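You operate a simulated robot arm through the tools that you are given. There is no shell and no other tool. Be economical: measure what you need, move in short steps, check, and stop when the job is done.

You run a simulated two-armed robot. Do the job below in one go: nothing can be reset, and whatever is moved stays where it is left.

JOB
Take the lid off the glass jar and lay it down on the desk top. Then fetch the ink jar with the earliest date from the desk top and stand it on the black plate on the front pallet. Then press the green drive button two times. Then close the gear guard. Then put the green pad on the top of the cleaning bench away on the side shelf of the roller stand. Then pull the washer drawer open. The order counts. Set down upright: ink jar.

Only the result counts: the job must be done as asked and must still hold three seconds after the hand-in. Knocking over, shifting, dropping, spilling or breaking anything else fails it. A push-on lid holds only when it is set on centred and level and pressed home; a screw cap is set on level and turned clockwise until tight.

ROBOT AND FRAMES
Two 6-joint arms with two-finger parallel grippers on one trunk, on a base that drives. Base frame: it is fixed to the floor where the robot stands at the start and does not move with it; the origin is under the middle of the robot, x ahead of it, y to its left, z up. Units: m, degrees, N and s.
The left shoulder is at the start at [0.06, 0.187, 1.072], the right one opposite. With the tool pointing down near the work surface each hand reaches from about 0.24 to 0.62 m from the robot's upright axis, wherever it stands, measured 20 degrees to its own side. Places, roughly: black plate on the front pallet [2.2, -3.9, 0.7]; gear guard [2.2, -7.4, 0.8]; glass jar (8x8x12 cm) [0.5, -0.2, 0.8]; green drive button [3.5, -7.2, 1.5]; green pad (10x7x4 cm) [0.8, -10.5, 0.8]; side shelf of the roller stand [5.4, -7, 1.2]; washer drawer [7.4, -10.4, 0.7]. Payload 1.57 kg a hand.
The tool frame of a hand sits at the grasp point between the pads (the TCP): z along the fingers, y along the line on which they close. The tips reach 0.03 m beyond it. Largest opening 0.11 m; finger width 0.024, thickness 0.012; the body of the gripper, 0.048 by 0.112 m, starts 0.078 m behind the TCP.
Orientation is told as [roll, pitch, yaw] about the base's x, y, z axes, in that order, counted from this pose: with the fingers straight down and closing along the base's y, the tool's x points along the base's -x, its y along +y and its z along -z.

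CONTROLS
- The arms move only by the tool nudge_tool. It takes "left_rows", "right_rows" or both (then of equal length, played together; a hand with none holds still); each is a list of rows, each a list of 7 numbers: the shift along the base's x, y, z in m, then the turn, a rotation vector about the base's x, y, z in degrees, then the closure, from 0 (fully open) to 1 (shut). In form: [[x, y, z, wx, wy, wz, fingers], ...]. A call has 1 to 10 rows; each row shifts and turns the commanded pose from where the row before left it. A row lasts 0.2 s, in which the tool goes at most 0.05 m and 8.6 degrees; a call with a longer step from one row to the next is refused whole, and so is a gripper value outside its range. A pose out of reach is approached as far as the arm can. The call stops where the force on the tool passes 40 N (or 10 N more than at its start, if that is more) or the arm is blocked; 0.2 s more then pass. Each finger travels about 0.153 m/s and halts on what it meets, pressing with about 21 N; the grip force reading is that of the motor and also rises with nothing between the fingers. The clock runs only during rows and for 0.2 s after the last one: add rows that do not move to give the fingers time. It gives the time, the measured TCP pose, the force on the tool (base axes), the opening and the grip force at its end, in the units of the frame above (readings bear some noise), with the torque about the TCP (base axes, N m) and any sound that the robot's microphone picked up.
- Cameras (640 x 400 px; columns grow to the right, rows downward): "scene" is now at [0.0124, -0.0102, 1.606]; the picture's right is [-0.14, -0.99, 0.00], its down [-0.80, 0.12, -0.58] and it looks along [0.58, -0.08, -0.81] (base axes); focal length 247 px, centre (320, 200). "left" rides on the left gripper at [0.07, -0.016, -0.141] in its tool frame; the picture's right is [0.23, 0.97, 0.00], its down [-0.85, 0.20, -0.48] and it looks along [-0.47, 0.11, 0.88] (tool axes); focal length 222 px, centre (320, 200). "right" rides on the right gripper at [0.07, 0.016, -0.141] in its tool frame; the picture's right is [-0.23, 0.97, 0.00], its down [-0.86, -0.20, -0.48] and it looks along [-0.47, -0.11, 0.88] (tool axes); focal length 222 px, centre (320, 200). There is no depth. A picture from a camera that has moved, and an enlarged one, comes with that camera's place and axes in the base frame and with its lens.
- snapshot(camera): a new picture of that camera. The clock stands still meanwhile.
- raise_lower(by): slides the trunk up (or, below 0, down) by that many m; the arms and the scene camera ride with it, the base frame stays. It gives what a move gives, with no picture.
- roll_base(legs): drives the robot by 1 to 6 legs, each [ahead, left, turn to the left] in m, m and degrees, along the robot's own axes; the way and the turn of a leg run together, so that a leg with both is an arc; at most 1.5 m and 180 degrees a leg. The arms and the cameras ride along, it lands a little off, and it stops where it bumps. It gives what a move gives.
- pan_tilt(pan, tilt): turns the head with the scene camera to pan (to the left, within 86 degrees either way) and tilt (down, from -29 to 69), counted from straight ahead of the robot. It gives what a move gives.
- zoom(camera, box): a new picture of the part [left, top, right, bottom] of that camera's present view, enlarged. The clock stands still meanwhile.
- finish_job(): hands the job in; it is judged then, once.

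Work in short steps. Places have to be worked out from the pictures, the camera data and where the tool is seen: move nearer, look again, correct. Check each grasp and each placing, and mend what went wrong. You have 165 turns and 130 pictures in all, those below and enlarged ones among them. Open the grippers and draw the arms clear of the work before you hand the job in, unless the task says otherwise.

The tools are called as a command line: name --argument value ..., lists and objects as JSON in quotes. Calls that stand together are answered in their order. nudge_tool: Moves the arms, as the interface text tells. Its arguments: {"type":"object","properties":{"left_rows":{"type":"array","items":{"type":"array","items":{"type":"number"}}},"right_rows":{"type":"array","items":{"type":"array","items":{"type":"number"}}}},"required":[]} The other tools are called the same way: raise_lower (by) slides the trunk up or down; roll_base (legs) drives the base; pan_tilt (pan, tilt) turns the head that bears the scene camera; snapshot (camera) takes a picture; zoom (camera, box) takes an enlarged picture of a part of a camera's view; finish_job () hands the job in.

At the start:

```text
time: 0.0
left_tool_pos: [0.4838, 0.102, 1.0083]
left_orientation: [0.0, 0.0, 0.0]
left_wrist_force: [-0.5, -0.1, -0.3]
left_wrist_torque: [0.02, -0.01, 0.0]
left_width: 0.1102
left_grasp_force: 0.0
right_tool_pos: [0.3956, -0.329, 1.0568]
right_orientation: [0.0, 0.1, 0.0]
right_wrist_force: [0.3, 0.8, -0.2]
right_wrist_torque: [0.03, 0.01, 0.01]
right_width: 0.1101
right_grasp_force: 0.1
trunk travel left (down, up): [-0.7, 0.29]
robot x, y, heading: [0.0001, -0.0006, 0.2]
head pan, tilt: [-8.1, 54.3]
```

scene: 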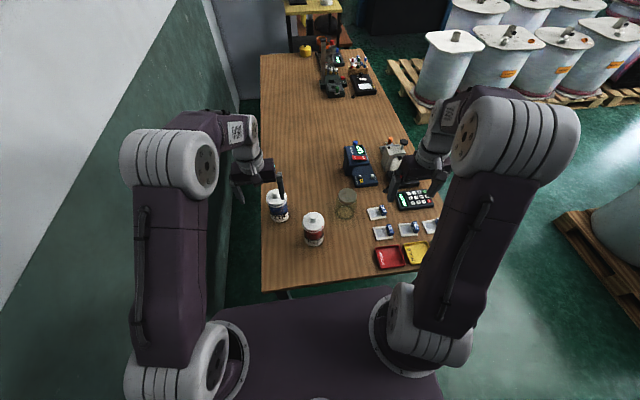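
right: 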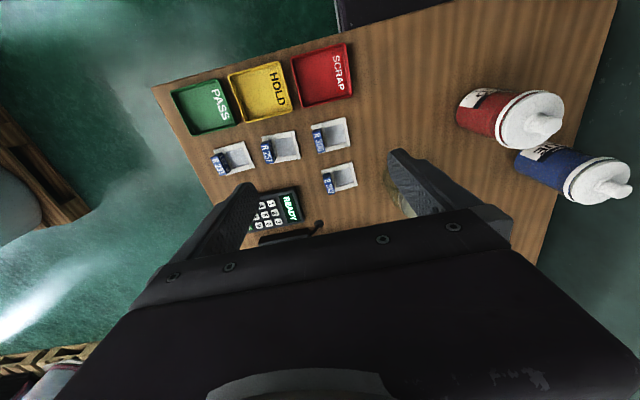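
left: 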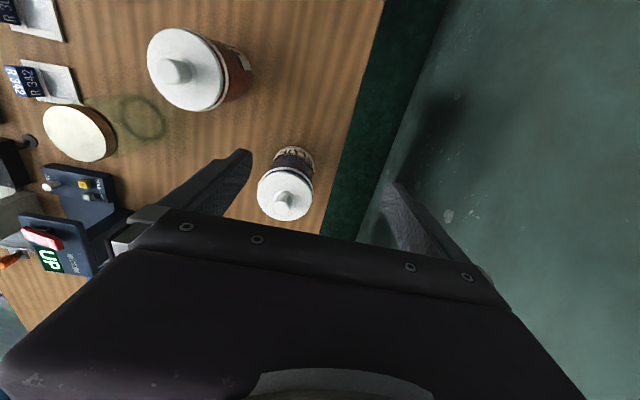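

I'll enlarge the desk area to find the glass jar and the ink jars and read their labels.

zoom --camera "scene" --box '[250, 130, 450, 280]'

zoom --camera "left" --box '[0, 0, 330, 230]'

```text
2.67 times, centred on (350, 205) of scene
camera zoom: at [0.0124, -0.0102, 1.606], right [-0.14, -0.99, 0.0], down [-0.8, 0.12, -0.58], along [0.58, -0.08, -0.81], focal length 659 px, centre (240, 187)
```

zoom: 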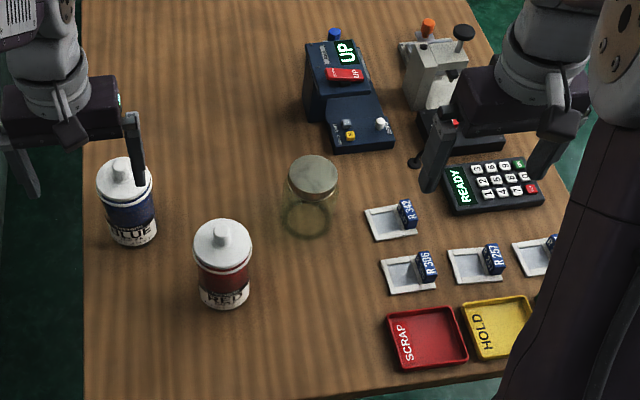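

```text
1.74 times, centred on (165, 115) of left
camera zoom: at [0.4137, 0.0854, 1.1477], right [-0.23, 0.97, 0.0], down [0.85, 0.2, 0.48], along [0.47, 0.11, -0.88], focal length 386 px, centre (590, 348)
```

zoom: 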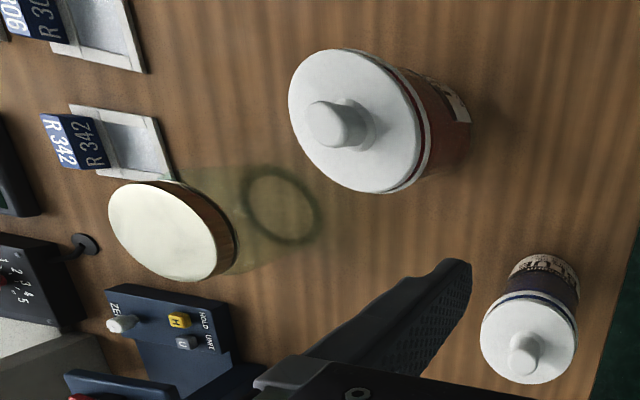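

Lid top is about at (0.536, -0.183, 0.88), roughly 2 cm tall. I'll bring the right hand above it, and enlarge the ink jar labels.

nudge_tool --right_rows '[[0.035, 0.036, -0.02, 0, 0, 0, 0], [0.035, 0.036, -0.02, 0, 0, 0, 0], [0.035, 0.037, -0.02, 0, 0, 0, 0], [0.035, 0.037, -0.02, 0, 0, 0, 0], [0, 0, 0, 0, 0, 0, 0]]'

zoom --camera "scene" --box '[260, 185, 340, 250]'

snapshot --camera "right"

```text
refused: row 1 steps farther than a row can; nothing moved
```

```text
6.15 times, centred on (300, 218) of scene
camera zoom: at [0.0124, -0.0102, 1.606], right [-0.14, -0.99, 0.0], down [-0.8, 0.12, -0.58], along [0.58, -0.08, -0.81], focal length 1521 px, centre (443, 92)
```

zoom: 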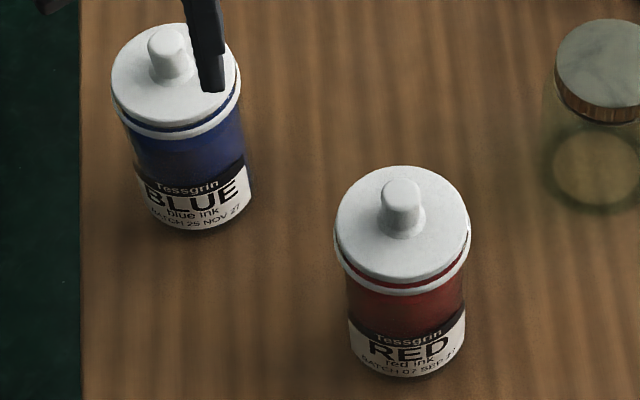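

```text
123 pictures are left
camera right: at [0.3255, -0.312, 1.1971], right [0.23, 0.97, 0.0], down [0.86, -0.2, 0.48], along [0.47, -0.11, -0.88], focal length 222 px, centre (320, 200)
```

right: 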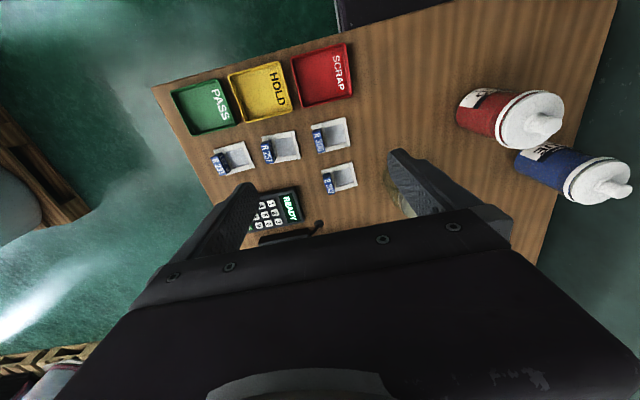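

The step was just too long; I retry with shorter rows. The batch dates (25 NOV 27 vs 07 SEP ??) I'll read closer up later.

nudge_tool --right_rows '[[0.028, 0.029, -0.018, 0, 0, 0, 0], [0.028, 0.029, -0.018, 0, 0, 0, 0], [0.028, 0.029, -0.018, 0, 0, 0, 0], [0.028, 0.029, -0.018, 0, 0, 0, 0], [0.028, 0.03, -0.018, 0, 0, 0, 0], [0, 0, 0, 0, 0, 0, 0]]'

snapshot --camera "right"

snapshot --camera "scene"

```text
time: 1.4
left_tool_pos: [0.4823, 0.1008, 1.0082]
left_orientation: [0.0, -0.1, 0.0]
left_wrist_force: [0.5, -0.2, 0.7]
left_wrist_torque: [0.0, -0.01, 0.0]
left_width: 0.1098
left_grasp_force: 0.0
right_tool_pos: [0.533, -0.1812, 0.9665]
right_orientation: [0.0, 0.0, 0.0]
right_wrist_force: [0.3, -0.1, 0.5]
right_wrist_torque: [0.0, 0.01, -0.01]
right_width: 0.1101
right_grasp_force: 0.0
trunk travel left (down, up): [-0.7, 0.29]
robot x, y, heading: [-0.001, 0.0005, -0.1]
head pan, tilt: [-8.1, 54.3]
```

```text
122 pictures are left
camera right: at [0.463, -0.1649, 1.1074], right [0.23, 0.97, 0.0], down [0.86, -0.2, 0.48], along [0.47, -0.11, -0.88], focal length 222 px, centre (320, 200)
```

right: 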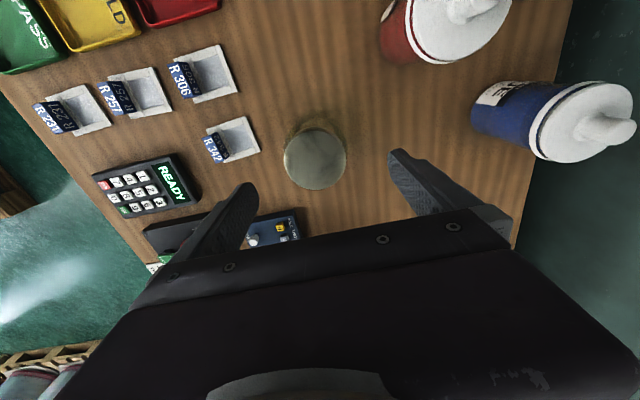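

```text
121 pictures are left
camera scene: at [0.0114, -0.0108, 1.606], right [-0.14, -0.99, 0.0], down [-0.8, 0.12, -0.58], along [0.58, -0.08, -0.81], focal length 247 px, centre (320, 200)
```

scene: 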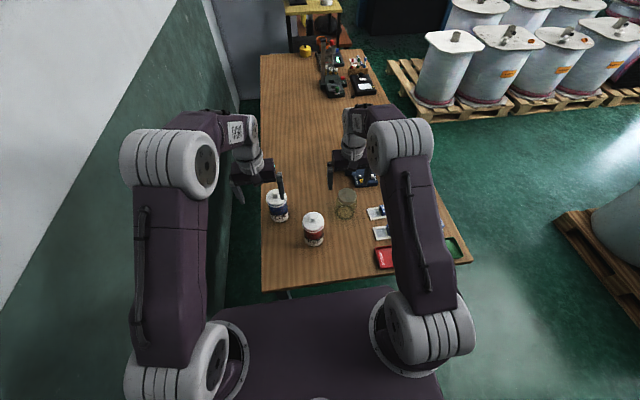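

Lid centre now measures (0.534, -0.187). I lower so that the tips end around z 0.864, then close on the lid rim.

nudge_tool --right_rows '[[0.001, -0.005, -0.035, 0, 0, 0, 0], [0, 0, -0.037, 0, 0, 0, 0], [0, 0, 0, 0, 0, 0, 0]]'

snapshot --camera "right"

zoom --camera "scene" --box '[300, 150, 390, 230]'

snapshot --camera "left"

```text
time: 2.2
left_tool_pos: [0.4841, 0.1023, 1.0085]
left_orientation: [0.0, -0.1, 0.1]
left_wrist_force: [0.0, 0.4, 0.1]
left_wrist_torque: [-0.01, -0.01, -0.01]
left_width: 0.11
left_grasp_force: 0.1
right_tool_pos: [0.5362, -0.1874, 0.8917]
right_orientation: [0.0, 0.0, 0.0]
right_wrist_force: [0.6, 0.3, -0.8]
right_wrist_torque: [-0.01, 0.01, -0.01]
right_width: 0.11
right_grasp_force: 0.0
trunk travel left (down, up): [-0.7, 0.29]
robot x, y, heading: [0.0025, 0.0043, -0.3]
head pan, tilt: [-8.1, 54.3]
```

```text
120 pictures are left
camera right: at [0.4668, -0.171, 1.0331], right [0.23, 0.97, 0.0], down [0.85, -0.2, 0.48], along [0.47, -0.11, -0.88], focal length 222 px, centre (320, 200)
```

right: 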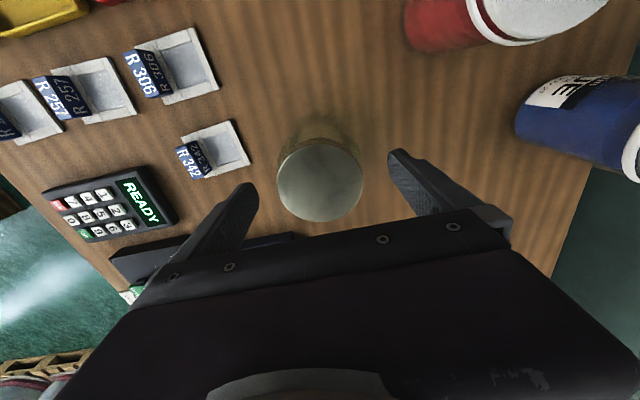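

```text
5.00 times, centred on (345, 190) of scene
camera zoom: at [0.0119, -0.0097, 1.6061], right [-0.14, -0.99, 0.0], down [-0.8, 0.11, -0.58], along [0.58, -0.08, -0.81], focal length 1236 px, centre (195, 250)
```

zoom: 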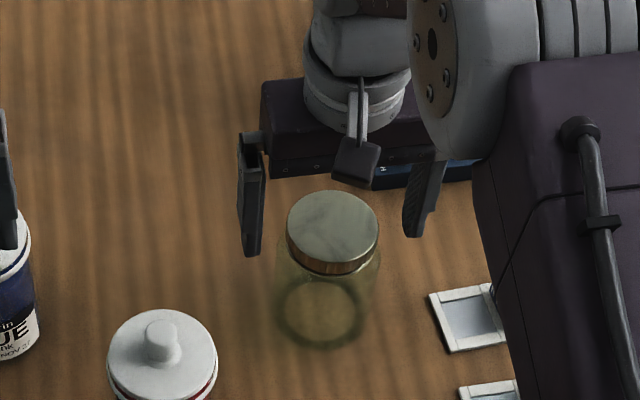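

```text
118 pictures are left
camera left: at [0.4133, 0.0857, 1.1478], right [-0.23, 0.97, 0.0], down [0.85, 0.2, 0.48], along [0.47, 0.11, -0.88], focal length 222 px, centre (320, 200)
```

left: 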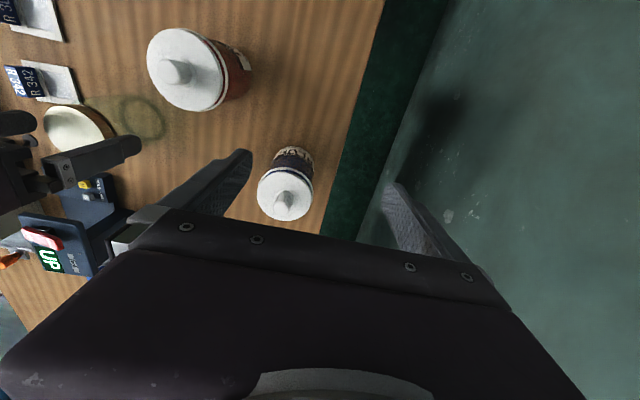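

The lid is centred between the fingers (0.532, -0.186), about 6.5 cm wide. Closing, then a small lift to see whether it comes off.

nudge_tool --right_rows '[[-0.002, 0.001, 0, 0, 0, 0, 0.2], [0, 0, 0, 0, 0, 0, 0.6], [0, 0, 0, 0, 0, 0, 1], [0, 0, 0, 0, 0, 0, 1]]'

nudge_tool --right_rows '[[0, 0, 0.004, 0, 0, 0, 1], [0, 0, 0.004, 0, 0, 0, 1], [0, 0, 0, 0, 0, 0, 1]]'

zoom --camera "scene" --box '[300, 150, 390, 230]'

```text
time: 3.2
left_tool_pos: [0.4836, 0.1024, 1.007]
left_orientation: [-0.1, -0.1, 0.0]
left_wrist_force: [0.5, 0.4, 0.7]
left_wrist_torque: [0.04, 0.03, 0.02]
left_width: 0.11
left_grasp_force: 0.1
right_tool_pos: [0.5359, -0.1857, 0.8933]
right_orientation: [0.0, 0.0, 0.0]
right_wrist_force: [-0.1, -0.3, -0.2]
right_wrist_torque: [-0.02, 0.0, 0.0]
right_width: 0.0669
right_grasp_force: 20.9
trunk travel left (down, up): [-0.7, 0.29]
robot x, y, heading: [0.0036, 0.0035, 0.0]
head pan, tilt: [-8.1, 54.3]
```

```text
time: 4.0
left_tool_pos: [0.4841, 0.1024, 1.0071]
left_orientation: [0.0, 0.0, 0.0]
left_wrist_force: [-0.6, 0.0, 0.3]
left_wrist_torque: [0.03, -0.01, -0.05]
left_width: 0.11
left_grasp_force: 0.1
right_tool_pos: [0.5344, -0.1875, 0.9005]
right_orientation: [0.0, 0.0, 0.1]
right_wrist_force: [-0.2, 0.4, -2.6]
right_wrist_torque: [-0.02, 0.03, -0.01]
right_width: 0.067
right_grasp_force: 21.0
trunk travel left (down, up): [-0.7, 0.29]
robot x, y, heading: [-0.0003, -0.0019, 0.3]
head pan, tilt: [-8.1, 54.3]
```

```text
5.00 times, centred on (345, 190) of scene
camera zoom: at [0.0131, -0.0103, 1.606], right [-0.14, -0.99, 0.0], down [-0.8, 0.12, -0.58], along [0.58, -0.08, -0.81], focal length 1236 px, centre (195, 250)
```

zoom: 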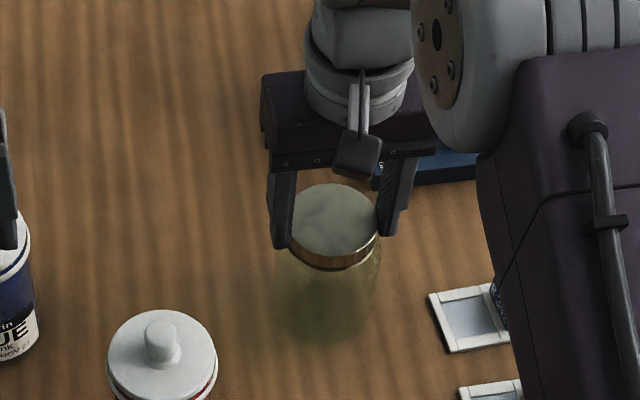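

The force of 2.6 N suggests the jar came up with the lid, so it's likely a screw cap. I set it back down with light pressure and try a counter-clockwise turn, watching the torque.

nudge_tool --right_rows '[[0, 0, -0.004, 0, 0, 0, 1], [0, 0, -0.004, 0, 0, 0, 1], [0, 0, -0.002, 0, 0, 0, 1], [0, 0, -0.001, 0, 0, 0, 1]]'

nudge_tool --right_rows '[[0, 0, 0, 0, 0, 6, 1], [0, 0, 0, 0, 0, 6, 1]]'

zoom --camera "scene" --box '[300, 150, 390, 230]'

```text
time: 5.0
left_tool_pos: [0.4833, 0.1017, 1.0078]
left_orientation: [0.1, -0.1, 0.0]
left_wrist_force: [-0.4, -0.3, 0.9]
left_wrist_torque: [0.02, 0.02, 0.02]
left_width: 0.1101
left_grasp_force: 0.1
right_tool_pos: [0.5341, -0.1879, 0.8927]
right_orientation: [0.0, -0.1, 0.0]
right_wrist_force: [-1.2, -0.7, 3.2]
right_wrist_torque: [-0.01, 0.09, 0.03]
right_width: 0.0669
right_grasp_force: 21.3
trunk travel left (down, up): [-0.7, 0.29]
robot x, y, heading: [0.0043, -0.0026, 0.2]
head pan, tilt: [-8.1, 54.3]
```

```text
time: 5.6
left_tool_pos: [0.485, 0.1025, 1.008]
left_orientation: [0.1, 0.0, 0.1]
left_wrist_force: [0.2, 1.4, -0.1]
left_wrist_torque: [-0.01, -0.03, -0.02]
left_width: 0.1099
left_grasp_force: 0.1
right_tool_pos: [0.5347, -0.1867, 0.8936]
right_orientation: [0.0, -0.1, 12.1]
right_wrist_force: [3.2, 0.0, 2.4]
right_wrist_torque: [0.15, -0.27, -0.07]
right_width: 0.0668
right_grasp_force: 21.0
trunk travel left (down, up): [-0.7, 0.29]
robot x, y, heading: [0.0024, -0.0021, -0.0]
head pan, tilt: [-8.1, 54.3]
```

```text
5.00 times, centred on (345, 190) of scene
camera zoom: at [0.0126, -0.0099, 1.606], right [-0.14, -0.99, 0.0], down [-0.8, 0.11, -0.58], along [0.58, -0.08, -0.81], focal length 1236 px, centre (195, 250)
```

zoom: 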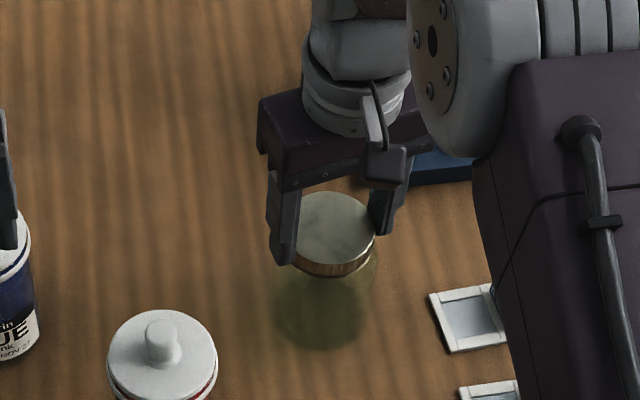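

Only small torque: contact pressure was only ~3 N, so I press more and continue turning.

nudge_tool --right_rows '[[0, 0, -0.003, 0, 0, 0, 1], [0, 0, -0.002, 0, 0, 0, 1], [0, 0, 0, 0, 0, 7, 1], [0, 0, 0, 0, 0, 7, 1], [0, 0, 0, 0, 0, 7, 1], [0, 0, 0, 0, 0, 7, 1]]'

zoom --camera "right" --box '[200, 80, 440, 260]'

```text
time: 7.0
left_tool_pos: [0.48, 0.1026, 1.009]
left_orientation: [-0.1, -0.1, 0.1]
left_wrist_force: [0.3, -0.4, 0.0]
left_wrist_torque: [0.0, 0.0, 0.0]
left_width: 0.11
left_grasp_force: 0.0
right_tool_pos: [0.5333, -0.1865, 0.8869]
right_orientation: [-0.1, -0.1, 40.0]
right_wrist_force: [-0.2, -0.5, 24.3]
right_wrist_torque: [0.05, -0.12, -0.19]
right_width: 0.0667
right_grasp_force: 21.0
trunk travel left (down, up): [-0.7, 0.29]
robot x, y, heading: [-0.0016, 0.0005, -0.1]
head pan, tilt: [-8.1, 54.3]
```

```text
2.22 times, centred on (320, 170) of right
camera zoom: at [0.4682, -0.2188, 1.0282], right [-0.45, 0.89, 0.0], down [0.78, 0.4, 0.48], along [0.43, 0.22, -0.88], focal length 494 px, centre (320, 267)
```

zoom: 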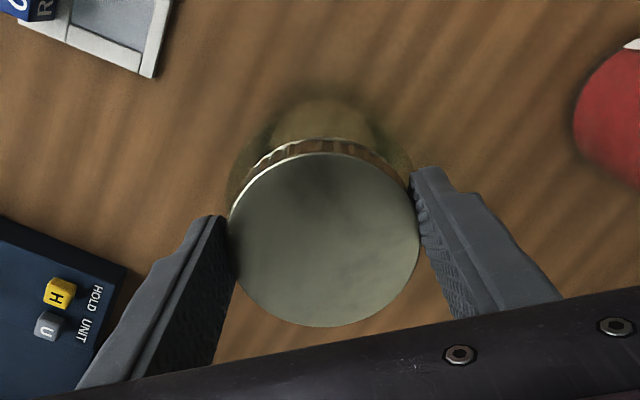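

Turned 40° in all with torque about 0.19 Nm. I lift slightly to check whether the lid is loosening.

nudge_tool --right_rows '[[0, 0, 0.005, 0, 0, 0, 1], [0, 0, 0.004, 0, 0, 0, 1], [0, 0, 0.004, 0, 0, 0, 1], [0, 0, 0, 0, 0, 0, 1]]'

zoom --camera "scene" --box '[300, 150, 390, 230]'

```text
time: 8.0
left_tool_pos: [0.4837, 0.1018, 1.0069]
left_orientation: [-0.1, 0.0, 0.0]
left_wrist_force: [0.0, -0.8, 0.1]
left_wrist_torque: [0.01, 0.0, -0.02]
left_width: 0.1102
left_grasp_force: 0.0
right_tool_pos: [0.5355, -0.1881, 0.899]
right_orientation: [0.1, 0.1, 40.0]
right_wrist_force: [0.3, 0.6, -2.9]
right_wrist_torque: [-0.02, 0.02, 0.02]
right_width: 0.0668
right_grasp_force: 21.1
trunk travel left (down, up): [-0.7, 0.29]
robot x, y, heading: [0.0031, 0.0019, 0.1]
head pan, tilt: [-8.1, 54.3]
```

```text
5.00 times, centred on (345, 190) of scene
camera zoom: at [0.0133, -0.0104, 1.606], right [-0.14, -0.99, 0.0], down [-0.8, 0.12, -0.58], along [0.58, -0.08, -0.81], focal length 1236 px, centre (195, 250)
```

zoom: 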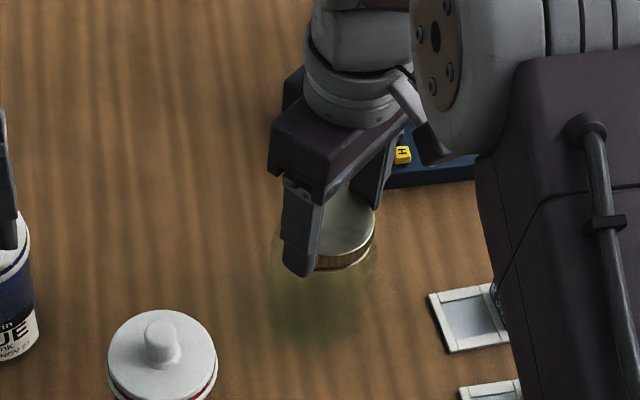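

Still lifting the jar, so the left hand must hold the body. I set the jar down again and meanwhile raise and turn the left hand (closing along x).

nudge_tool --right_rows '[[0, 0, -0.003, 0, 0, 0, 1], [0, 0, -0.003, 0, 0, 0, 1], [0, 0, -0.001, 0, 0, 0, 1], [0, 0, 0, 0, 0, 0, 1], [0, 0, 0, 0, 0, 0, 1], [0, 0, 0, 0, 0, 0, 1], [0, 0, 0, 0, 0, 0, 1], [0, 0, 0, 0, 0, 0, 1], [0, 0, 0, 0, 0, 0, 1], [0, 0, 0, 0, 0, 0, 1]]' --left_rows '[[0, 0.02, 0.03, 0, 0, 0, 0], [0, 0.02, 0.03, 0, 0, 0, 0], [0, 0.01, 0.03, 0, 0, -8, 0], [0, 0, 0, 0, 0, -8, 0], [0, 0, 0, 0, 0, -8, 0], [0, 0, 0, 0, 0, -8, 0], [0, 0, 0, 0, 0, -8, 0], [0, 0, 0, 0, 0, -8, 0], [0, 0, 0, 0, 0, -8, 0], [0, 0, 0, 0, 0, -8, 0]]'

```text
time: 10.2
left_tool_pos: [0.4842, 0.1521, 1.0966]
left_orientation: [0.1, 0.0, -64.2]
left_wrist_force: [-0.2, 0.6, 0.2]
left_wrist_torque: [0.01, 0.01, 0.02]
left_width: 0.1101
left_grasp_force: 0.1
right_tool_pos: [0.5357, -0.1866, 0.8903]
right_orientation: [0.1, 0.0, 40.0]
right_wrist_force: [0.3, 0.6, -2.5]
right_wrist_torque: [0.0, 0.02, -0.01]
right_width: 0.0665
right_grasp_force: 21.3
trunk travel left (down, up): [-0.7, 0.29]
robot x, y, heading: [-0.0023, 0.004, -0.2]
head pan, tilt: [-8.1, 54.3]
```

Jar still hangs by ~2.5 N; lower a few more mm. Left continues its yaw and then tilts toward -y.

nudge_tool --right_rows '[[0, 0, -0.002, 0, 0, 0, 1], [0, 0, -0.001, 0, 0, 0, 1], [0, 0, 0, 0, 0, 0, 1], [0, 0, 0, 0, 0, 0, 1], [0, 0, 0, 0, 0, 0, 1], [0, 0, 0, 0, 0, 0, 1], [0, 0, 0, 0, 0, 0, 1], [0, 0, 0, 0, 0, 0, 1], [0, 0, 0, 0, 0, 0, 1], [0, 0, 0, 0, 0, 0, 1]]' --left_rows '[[0, 0, 0, 0, 0, -8.5, 0], [0, 0, 0, 0, 0, -8.5, 0], [0, 0, 0, 0, 0, -8.5, 0], [0, 0, 0, -8.3, 0, 0, 0], [0, 0, 0, -8.3, 0, 0, 0], [0, 0, 0, -8.3, 0, 0, 0], [0, 0, 0, -8.3, 0, 0, 0], [0, 0, 0, -8.3, 0, 0, 0], [0, 0, 0, -8.3, 0, 0, 0], [0, 0, 0, 0, 0, 0, 0]]'

snapshot --camera "scene"

```text
time: 12.4
left_tool_pos: [0.4845, 0.1508, 1.0985]
left_orientation: [-0.7, -49.9, -89.1]
left_wrist_force: [0.0, -0.3, -0.2]
left_wrist_torque: [-0.03, -0.02, 0.03]
left_width: 0.1102
left_grasp_force: 0.1
right_tool_pos: [0.5352, -0.187, 0.8882]
right_orientation: [0.1, 0.1, 40.0]
right_wrist_force: [0.2, 0.9, -0.7]
right_wrist_torque: [0.02, -0.04, -0.01]
right_width: 0.0664
right_grasp_force: 20.8
trunk travel left (down, up): [-0.7, 0.29]
robot x, y, heading: [0.0012, 0.0013, -0.0]
head pan, tilt: [-8.1, 54.3]
```

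```text
113 pictures are left
camera scene: at [0.0125, -0.0107, 1.606], right [-0.14, -0.99, 0.0], down [-0.8, 0.12, -0.58], along [0.58, -0.08, -0.81], focal length 247 px, centre (320, 200)
```

scene: 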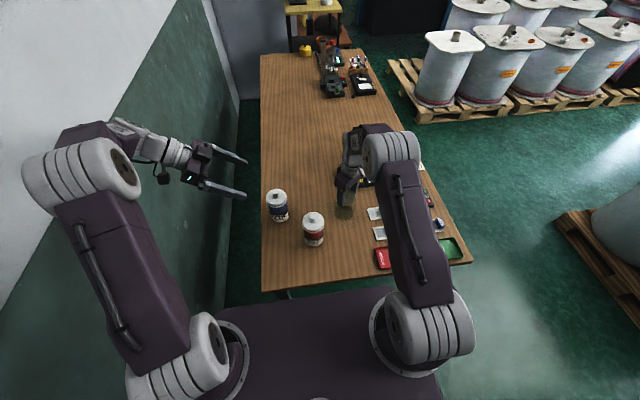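

Left orientation is as intended and the jar rests on the desk. I move the left hand to a point on the approach line, 0.2 m behind the jar, and look.

nudge_tool --left_rows '[[0.018, -0.03, -0.03, 0, 0, -0.5, 0], [0.017, -0.03, -0.03, 0, 0, -0.5, 0], [0.017, -0.028, -0.03, 0, 0, 0, 0], [0, -0.038, -0.032, 0, 0, 0, 0], [0, -0.038, -0.032, 0, 0, 0, 0], [0, 0, 0, 0, 0, 0, 0]]'

snapshot --camera "left"

zoom --camera "scene" --box '[230, 130, 400, 250]'

```text
time: 13.8
left_tool_pos: [0.5396, -0.0157, 0.9444]
left_orientation: [-0.6, -49.9, -90.2]
left_wrist_force: [-0.1, -0.1, -0.2]
left_wrist_torque: [-0.01, 0.0, 0.01]
left_width: 0.1101
left_grasp_force: 0.0
right_tool_pos: [0.5349, -0.1868, 0.8885]
right_orientation: [0.0, 0.1, 40.1]
right_wrist_force: [0.1, 0.4, -2.2]
right_wrist_torque: [-0.03, 0.0, 0.0]
right_width: 0.0663
right_grasp_force: 20.8
trunk travel left (down, up): [-0.7, 0.29]
robot x, y, heading: [0.0008, 0.0014, 0.1]
head pan, tilt: [-8.1, 54.3]
```

```text
112 pictures are left
camera left: at [0.5257, 0.1377, 0.9809], right [0.97, 0.14, -0.18], down [0.2, -0.19, 0.96], along [0.1, -0.97, -0.21], focal length 222 px, centre (320, 200)
```

left: 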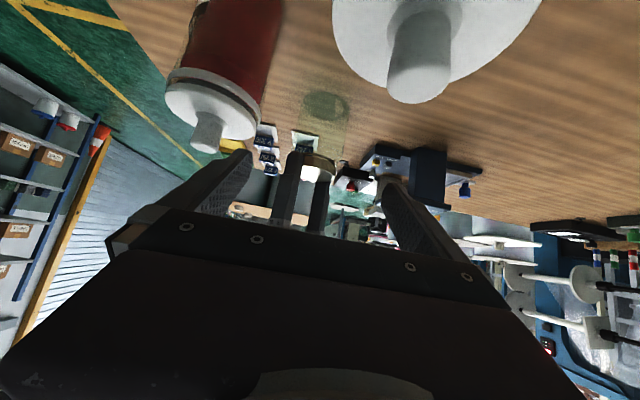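

```text
3.33 times, centred on (315, 190) of scene
camera zoom: at [0.0125, -0.0096, 1.606], right [-0.14, -0.99, 0.0], down [-0.8, 0.11, -0.58], along [0.58, -0.08, -0.81], focal length 824 px, centre (337, 233)
```

zoom: 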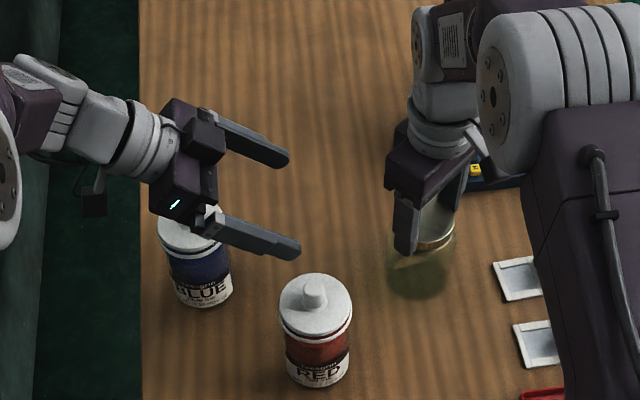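

The left camera box hangs under its wrist and would brush the blue jar on a diagonal path. So I'll go forward at height, then straight down; first, turn the right hand back to yaw 0 so the left fingers straddle it safely.

nudge_tool --right_rows '[[0, 0, 0, 0, 0, -8, 1], [0, 0, 0, 0, 0, -8, 1], [0, 0, 0, 0, 0, -8, 1], [0, 0, 0, 0, 0, -8, 1], [0, 0, 0, 0, 0, -8, 1], [0, 0, 0, 0, 0, 0, 1]]' --left_rows '[[-0.005, 0, -0.01, 0, 0, 0, 0], [0, 0, -0.01, 0, 0, 0, 0], [0, 0, -0.01, 0, 0, 0, 0], [0, -0.01, -0.01, 0, 0, 0, 0], [0, -0.02, 0, 0, 0, 0, 0], [0, -0.02, 0, 0, 0, 0, 0]]'

zoom --camera "scene" --box '[230, 130, 400, 250]'

```text
time: 14.7
left_tool_pos: [0.5356, -0.0138, 0.918]
left_orientation: [0.0, -50.6, -90.3]
left_wrist_force: [0.0, 7.9, 22.8]
left_wrist_torque: [-0.16, 1.5, -0.52]
left_width: 0.1099
left_grasp_force: 0.1
right_tool_pos: [0.5329, -0.1854, 0.8881]
right_orientation: [-0.1, 0.0, 13.1]
right_wrist_force: [-0.5, -0.6, -2.7]
right_wrist_torque: [-0.02, 0.02, 0.0]
right_width: 0.0663
right_grasp_force: 21.0
trunk travel left (down, up): [-0.7, 0.29]
robot x, y, heading: [-0.0033, 0.0032, 0.4]
head pan, tilt: [-8.1, 54.3]
stopped in row 4 (left hand): the force on the tool passed its limit (the readings are from after the stop); the commanded pose is now the measured one
```

```text
3.33 times, centred on (315, 190) of scene
camera zoom: at [0.0105, -0.0081, 1.6063], right [-0.14, -0.99, 0.0], down [-0.8, 0.11, -0.58], along [0.58, -0.08, -0.81], focal length 824 px, centre (337, 233)
```

zoom: 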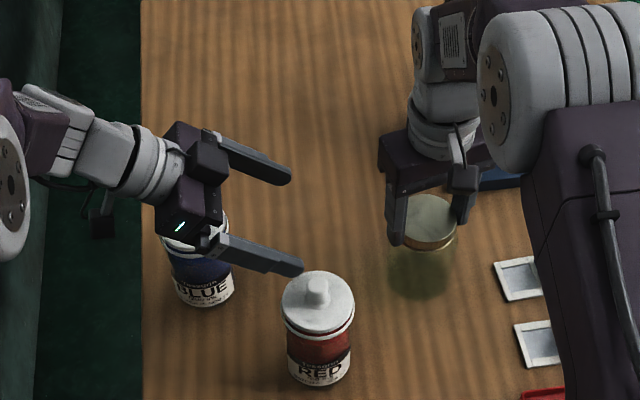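

The torque shows contact at x≈0.47 near the fingertip: the left finger touched the rim of the red jar's lid. I back straight up and then check the red jar.

nudge_tool --left_rows '[[0, 0, 0.03, 0, 0, 0, 0], [0, 0.02, 0.04, 0, 0, 0, 0], [0, 0.03, 0.035, 0, 0, 0, 0], [0, 0.03, 0.035, 0, 0, 0, 0], [0, 0, 0, 0, 0, 0, 0]]'

zoom --camera "scene" --box '[260, 165, 380, 250]'

```text
time: 15.9
left_tool_pos: [0.5381, 0.0614, 1.0572]
left_orientation: [-0.3, -50.2, -90.2]
left_wrist_force: [0.3, -0.2, 0.0]
left_wrist_torque: [-0.02, 0.02, -0.01]
left_width: 0.1099
left_grasp_force: 0.0
right_tool_pos: [0.5339, -0.1868, 0.8878]
right_orientation: [0.1, 0.1, 13.2]
right_wrist_force: [-0.3, 0.4, -1.2]
right_wrist_torque: [0.03, 0.05, 0.02]
right_width: 0.0664
right_grasp_force: 20.6
trunk travel left (down, up): [-0.7, 0.29]
robot x, y, heading: [0.0019, -0.0009, -0.4]
head pan, tilt: [-8.1, 54.3]
```

```text
4.71 times, centred on (320, 208) of scene
camera zoom: at [0.0133, -0.0105, 1.606], right [-0.14, -0.99, 0.0], down [-0.8, 0.11, -0.58], along [0.58, -0.08, -0.81], focal length 1163 px, centre (320, 165)
```

zoom: 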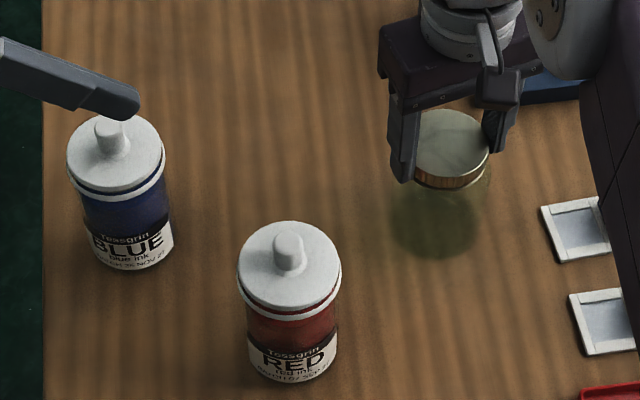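

Both ink jars stand fine. New plan: do the unscrewing in the air – right lifts the jar by its lid to free height (also winding its yaw to about −59°), then the left grips the body there.

nudge_tool --right_rows '[[0, 0, 0.03, 0, 0, 0, 1], [0, 0, 0.04, 0, 0, -8, 1], [-0.012, 0.015, 0.04, 0, 0, -8, 1], [-0.012, 0.016, 0.04, 0, 0, -8, 1], [-0.011, 0.016, 0.042, 0, 0, -8, 1], [0, 0, 0, 0, 0, -8, 1], [0, 0, 0, 0, 0, -8, 1], [0, 0, 0, 0, 0, -8, 1], [0, 0, 0, 0, 0, -8, 1], [0, 0, 0, 0, 0, -8, 1]]'

snapshot --camera "scene"

snapshot --camera "left"

```text
time: 18.1
left_tool_pos: [0.5379, 0.0621, 1.0552]
left_orientation: [-0.3, -50.4, -90.2]
left_wrist_force: [0.0, -0.5, 0.0]
left_wrist_torque: [0.01, -0.01, 0.03]
left_width: 0.1102
left_grasp_force: 0.1
right_tool_pos: [0.499, -0.1383, 1.0808]
right_orientation: [0.1, 0.0, -58.9]
right_wrist_force: [-0.8, 0.9, -3.1]
right_wrist_torque: [0.01, -0.01, 0.02]
right_width: 0.0666
right_grasp_force: 21.3
trunk travel left (down, up): [-0.7, 0.29]
robot x, y, heading: [0.0005, 0.0008, -0.2]
head pan, tilt: [-8.1, 54.3]
```

```text
108 pictures are left
camera scene: at [0.0129, -0.01, 1.606], right [-0.14, -0.99, 0.0], down [-0.8, 0.11, -0.58], along [0.58, -0.08, -0.81], focal length 247 px, centre (320, 200)
```

scene: 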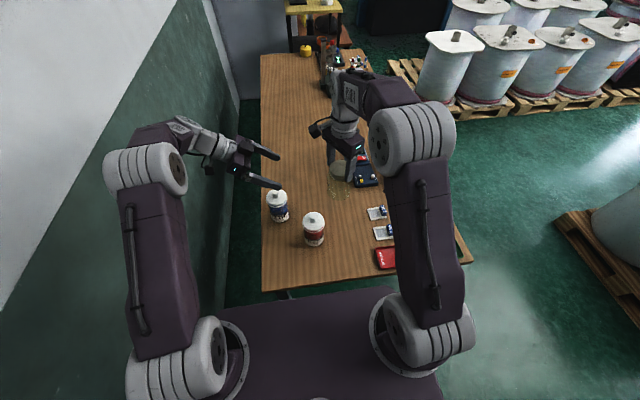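

```text
107 pictures are left
camera left: at [0.5225, 0.2152, 1.0921], right [0.97, 0.14, -0.18], down [0.2, -0.18, 0.96], along [0.1, -0.97, -0.2], focal length 222 px, centre (320, 200)
```

left: 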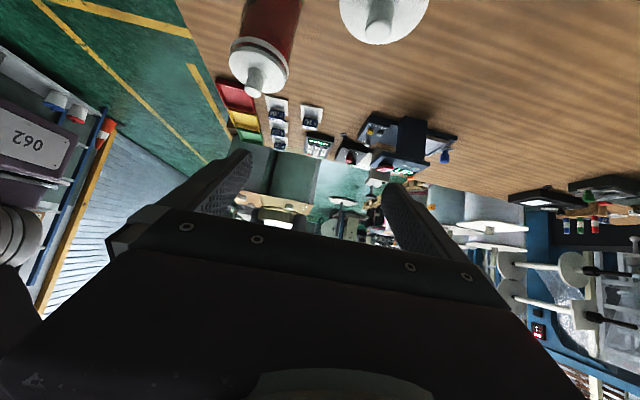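

The jar hangs free at (0.499, -0.138). I bring the left hand onto an approach line 40° from above, and look before closing in.

nudge_tool --left_rows '[[-0.019, -0.01, 0.029, 0, 0, 0, 0], [-0.019, -0.03, 0.029, 0, 0, 0, 0], [0, -0.0345, -0.029, 0, 0, 0, 0], [0, -0.0345, -0.029, 0, 0, 0, 0], [0, 0, 0, 0, 0, 0, 0]]'

snapshot --camera "left"

zoom --camera "scene" --box '[240, 90, 440, 220]'

```text
time: 19.3
left_tool_pos: [0.4943, -0.0451, 1.0554]
left_orientation: [-0.1, -50.2, -90.3]
left_wrist_force: [0.1, 1.0, 0.3]
left_wrist_torque: [-0.01, 0.01, -0.03]
left_width: 0.1103
left_grasp_force: 0.1
right_tool_pos: [0.4995, -0.1388, 1.0812]
right_orientation: [0.1, -0.1, -58.8]
right_wrist_force: [0.0, 0.3, -1.6]
right_wrist_torque: [0.02, -0.02, 0.02]
right_width: 0.0665
right_grasp_force: 20.8
trunk travel left (down, up): [-0.7, 0.29]
robot x, y, heading: [0.0003, -0.0004, -0.1]
head pan, tilt: [-8.1, 54.3]
```

```text
106 pictures are left
camera left: at [0.4785, 0.1086, 1.0906], right [0.97, 0.14, -0.18], down [0.2, -0.18, 0.96], along [0.1, -0.97, -0.2], focal length 222 px, centre (320, 200)
```

left: 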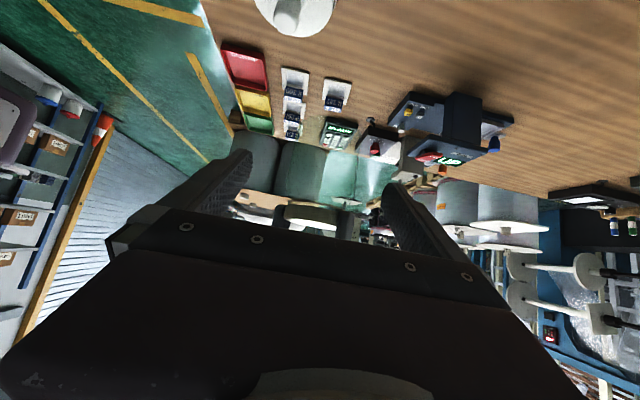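

```text
3.08 times, centred on (340, 155) of scene
camera zoom: at [0.0121, -0.0095, 1.6061], right [-0.14, -0.99, 0.0], down [-0.8, 0.11, -0.58], along [0.58, -0.08, -0.81], focal length 760 px, centre (258, 338)
```

zoom: 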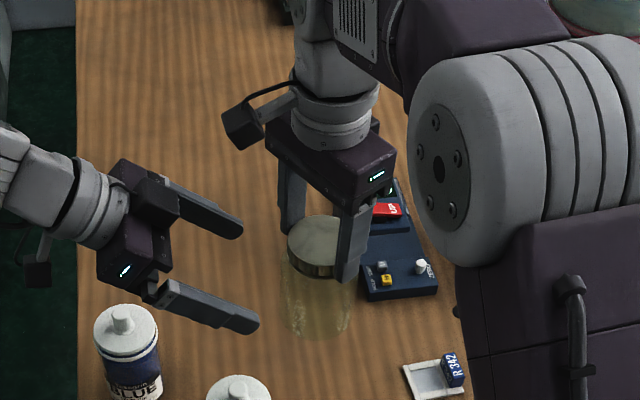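

Alignment looks good; I advance the left hand to straddle the jar body and close.

nudge_tool --left_rows '[[0.005, -0.025, -0.02, 0, 0, 0, 0], [0, -0.024, -0.02, 0, 0, 0, 0], [0, -0.024, -0.018, 0, 0, 0, 0], [0, 0, 0, 0, 0, 0, 0]]'

zoom --camera "scene" --box '[240, 90, 440, 220]'

```text
time: 20.3
left_tool_pos: [0.5034, -0.1175, 0.9979]
left_orientation: [-0.3, -50.3, -90.2]
left_wrist_force: [0.7, -0.8, 0.3]
left_wrist_torque: [0.01, -0.01, -0.03]
left_width: 0.1098
left_grasp_force: 0.0
right_tool_pos: [0.5005, -0.1395, 1.0798]
right_orientation: [0.0, -0.1, -58.7]
right_wrist_force: [1.0, 0.1, -2.3]
right_wrist_torque: [0.02, 0.0, 0.03]
right_width: 0.0665
right_grasp_force: 20.8
trunk travel left (down, up): [-0.7, 0.29]
robot x, y, heading: [-0.001, 0.0042, 0.1]
head pan, tilt: [-8.1, 54.3]
```

```text
3.08 times, centred on (340, 155) of scene
camera zoom: at [0.0129, -0.0099, 1.606], right [-0.14, -0.99, 0.0], down [-0.8, 0.11, -0.58], along [0.58, -0.08, -0.81], focal length 760 px, centre (258, 338)
```

zoom: 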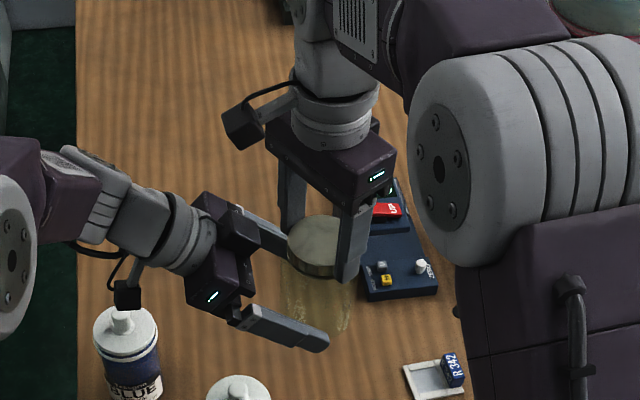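

The left fingers straddle the body with no contact. Closing the left.

nudge_tool --left_rows '[[0, 0, 0, 0, 0, 0, 0.3], [0, 0, 0, 0, 0, 0, 0.7], [0, 0, 0, 0, 0, 0, 1], [0, 0, 0, 0, 0, 0, 1]]'

nudge_tool --right_rows '[[0, 0, 0, 0, 0, 7, 1], [0, 0, 0, 0, 0, 7, 1], [0, 0, 0, 0, 0, 7, 1], [0, 0, 0, 0, 0, 7, 1]]'

```text
time: 21.3
left_tool_pos: [0.5024, -0.1162, 0.9982]
left_orientation: [-0.1, -50.4, -90.2]
left_wrist_force: [1.4, -2.5, 0.3]
left_wrist_torque: [0.15, 0.04, 0.03]
left_width: 0.0774
left_grasp_force: 20.9
right_tool_pos: [0.5003, -0.1384, 1.0816]
right_orientation: [-0.1, 0.1, -58.8]
right_wrist_force: [-1.9, 1.6, -0.7]
right_wrist_torque: [0.03, 0.12, -0.01]
right_width: 0.0663
right_grasp_force: 21.4
trunk travel left (down, up): [-0.7, 0.29]
robot x, y, heading: [0.0014, -0.0001, -0.2]
head pan, tilt: [-8.1, 54.3]
```

```text
time: 22.3
left_tool_pos: [0.5044, -0.1158, 0.9982]
left_orientation: [-0.2, -50.2, -90.1]
left_wrist_force: [11.3, 2.8, -6.4]
left_wrist_torque: [0.09, 0.3, 0.35]
left_width: 0.0776
left_grasp_force: 20.8
right_tool_pos: [0.4998, -0.1393, 1.0798]
right_orientation: [-0.1, 0.0, -30.8]
right_wrist_force: [-12.0, -3.9, 6.7]
right_wrist_torque: [-0.1, 0.63, -0.04]
right_width: 0.0667
right_grasp_force: 21.4
trunk travel left (down, up): [-0.7, 0.29]
robot x, y, heading: [-0.0022, -0.003, 0.0]
head pan, tilt: [-8.1, 54.3]
```

Lid seems to be rotating against the held jar (upward push on the right hand). Continue turning with slight rise.

nudge_tool --right_rows '[[0, 0, 0.001, 0, 0, 7, 1], [0, 0, 0.001, 0, 0, 7, 1], [0, 0, 0, 0, 0, 7, 1], [0, 0, 0.001, 0, 0, 7, 1], [0, 0, 0, 0, 0, 7, 1], [0, 0, 0, 0, 0, 7, 1]]'

zoom --camera "scene" --box '[290, 130, 390, 200]'

```text
time: 23.7
left_tool_pos: [0.5023, -0.1164, 1.0005]
left_orientation: [-0.2, -50.3, -90.3]
left_wrist_force: [11.9, 9.7, 7.7]
left_wrist_torque: [-0.33, 0.26, 0.29]
left_width: 0.0768
left_grasp_force: 21.0
right_tool_pos: [0.5, -0.1394, 1.0827]
right_orientation: [0.0, 0.1, 11.3]
right_wrist_force: [-11.6, -9.3, -9.3]
right_wrist_torque: [-0.59, 0.64, -0.1]
right_width: 0.0666
right_grasp_force: 20.9
trunk travel left (down, up): [-0.7, 0.29]
robot x, y, heading: [0.0019, -0.0014, -0.0]
head pan, tilt: [-8.1, 54.3]
```

```text
5.71 times, centred on (340, 165) of scene
camera zoom: at [0.013, -0.0101, 1.606], right [-0.14, -0.99, 0.0], down [-0.8, 0.11, -0.58], along [0.58, -0.08, -0.81], focal length 1412 px, centre (206, 400)
```

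zoom: 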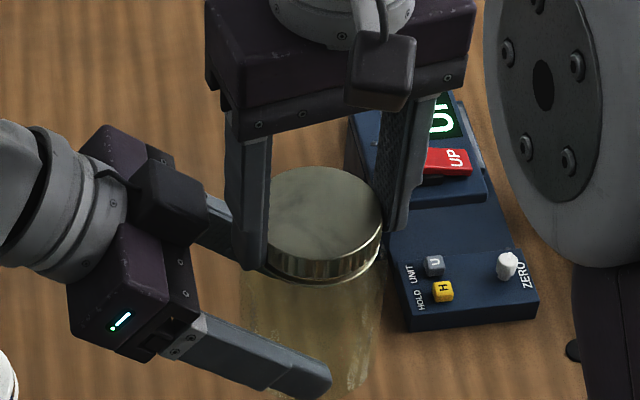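

Still threaded (pull of 9 N). Turn on, easing the sideways load.

nudge_tool --right_rows '[[-0.001, -0.001, -0.001, 0, 0, 8, 1], [-0.001, -0.001, 0, 0, 0, 8, 1], [0, 0, 0, 0, 0, 8, 1], [0, 0, 0.001, 0, 0, 8, 1], [0, 0, 0, 0, 0, 8, 1], [0, 0, 0, 0, 0, 8, 1], [0, 0, 0.001, 0, 0, 8, 1], [0, 0, 0, 0, 0, 8, 1]]'

zoom --camera "scene" --box '[290, 130, 390, 200]'

```text
time: 25.5
left_tool_pos: [0.5027, -0.1159, 0.9983]
left_orientation: [-0.5, -50.2, -90.3]
left_wrist_force: [-15.6, 7.9, 7.0]
left_wrist_torque: [-0.55, -0.56, -0.38]
left_width: 0.0771
left_grasp_force: 21.0
right_tool_pos: [0.4995, -0.1422, 1.0843]
right_orientation: [-0.2, 0.0, 75.3]
right_wrist_force: [15.6, -8.2, -9.9]
right_wrist_torque: [-0.3, -0.68, -0.12]
right_width: 0.0667
right_grasp_force: 21.7
trunk travel left (down, up): [-0.7, 0.29]
robot x, y, heading: [-0.0027, 0.0007, -0.3]
head pan, tilt: [-8.1, 54.3]
```

```text
5.71 times, centred on (340, 165) of scene
camera zoom: at [0.013, -0.0101, 1.606], right [-0.14, -0.99, 0.0], down [-0.8, 0.11, -0.58], along [0.58, -0.08, -0.81], focal length 1412 px, centre (206, 400)
```

zoom: 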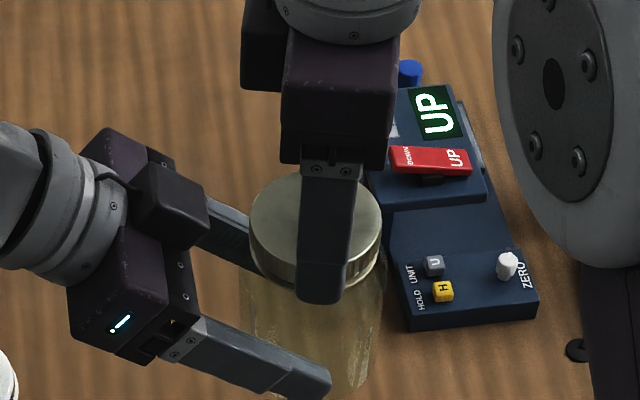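

About 134° turned, still not free. I open the right slightly, lift clear, and wind back for a second bite; then inspect.

nudge_tool --right_rows '[[0, 0, 0, 0, 0, 0, 0.25], [0, 0, 0, 0, 0, 0, 0.25], [0, 0, 0.02, 0, 0, 0, 0.25], [0, 0, 0.02, 0, 0, 0, 0.25], [0, 0, 0, 0, 0, -8.5, 0.25], [0, 0, 0, 0, 0, -8.5, 0.25], [0, 0, 0, 0, 0, -8.5, 0.25], [0, 0, 0, 0, 0, -8.5, 0.25], [0, 0, 0, 0, 0, -8.5, 0.25], [0, 0, 0, 0, 0, -8.5, 0.25]]'

nudge_tool --right_rows '[[0, 0, 0, 0, 0, -8.5, 0.25], [0, 0, 0, 0, 0, -8.5, 0.25], [0, 0, 0, 0, 0, -8.5, 0.25], [0, 0, 0, 0, 0, -8.5, 0.25], [0, 0, 0, 0, 0, -8.5, 0.25], [0, 0, 0, 0, 0, -8.5, 0.25], [0, 0, 0, 0, 0, -8.5, 0.25], [0, 0, 0, 0, 0, -8.5, 0.25], [0, 0, 0, 0, 0, -8.5, 0.25], [0, 0, 0, 0, 0, -8.5, 0.25]]'

zoom --camera "scene" --box '[290, 130, 390, 200]'

snapshot --camera "right"

```text
time: 27.7
left_tool_pos: [0.5023, -0.1158, 0.9981]
left_orientation: [-0.1, -50.3, -90.1]
left_wrist_force: [-0.1, 0.1, -2.2]
left_wrist_torque: [0.06, 0.01, 0.0]
left_width: 0.0771
left_grasp_force: 20.4
right_tool_pos: [0.4975, -0.1401, 1.1251]
right_orientation: [0.0, 0.0, 23.9]
right_wrist_force: [0.1, 0.7, 0.5]
right_wrist_torque: [0.0, 0.0, 0.0]
right_width: 0.0825
right_grasp_force: 0.0
trunk travel left (down, up): [-0.7, 0.29]
robot x, y, heading: [-0.0011, 0.0023, -0.0]
head pan, tilt: [-8.1, 54.3]
```

```text
time: 29.9
left_tool_pos: [0.5026, -0.1167, 0.9982]
left_orientation: [-0.2, -50.3, -90.2]
left_wrist_force: [0.1, 0.1, -2.8]
left_wrist_torque: [0.08, -0.03, 0.01]
left_width: 0.0764
left_grasp_force: 20.6
right_tool_pos: [0.4993, -0.1415, 1.1244]
right_orientation: [-0.1, 0.0, -61.0]
right_wrist_force: [0.0, 0.5, -0.2]
right_wrist_torque: [-0.04, -0.03, 0.01]
right_width: 0.0827
right_grasp_force: 0.1
trunk travel left (down, up): [-0.7, 0.29]
robot x, y, heading: [-0.0009, -0.0031, -0.1]
head pan, tilt: [-8.1, 54.3]
```

```text
5.71 times, centred on (340, 165) of scene
camera zoom: at [0.0131, -0.0102, 1.606], right [-0.14, -0.99, 0.0], down [-0.8, 0.11, -0.58], along [0.58, -0.08, -0.81], focal length 1412 px, centre (206, 400)
```

zoom: 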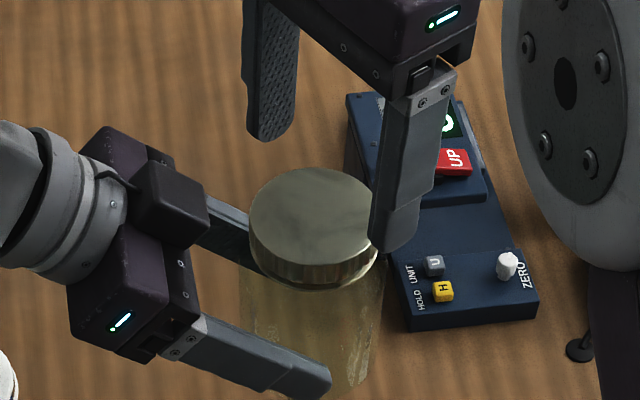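

```text
100 pictures are left
camera right: at [0.4789, -0.0721, 1.2656], right [0.96, 0.27, 0.0], down [0.24, -0.84, 0.48], along [0.13, -0.46, -0.88], focal length 222 px, centre (320, 200)
```

right: 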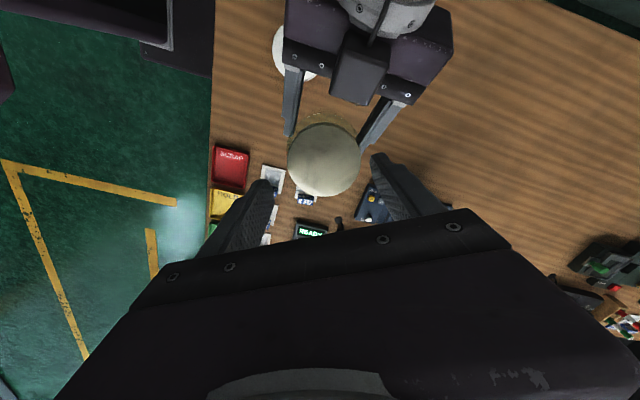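

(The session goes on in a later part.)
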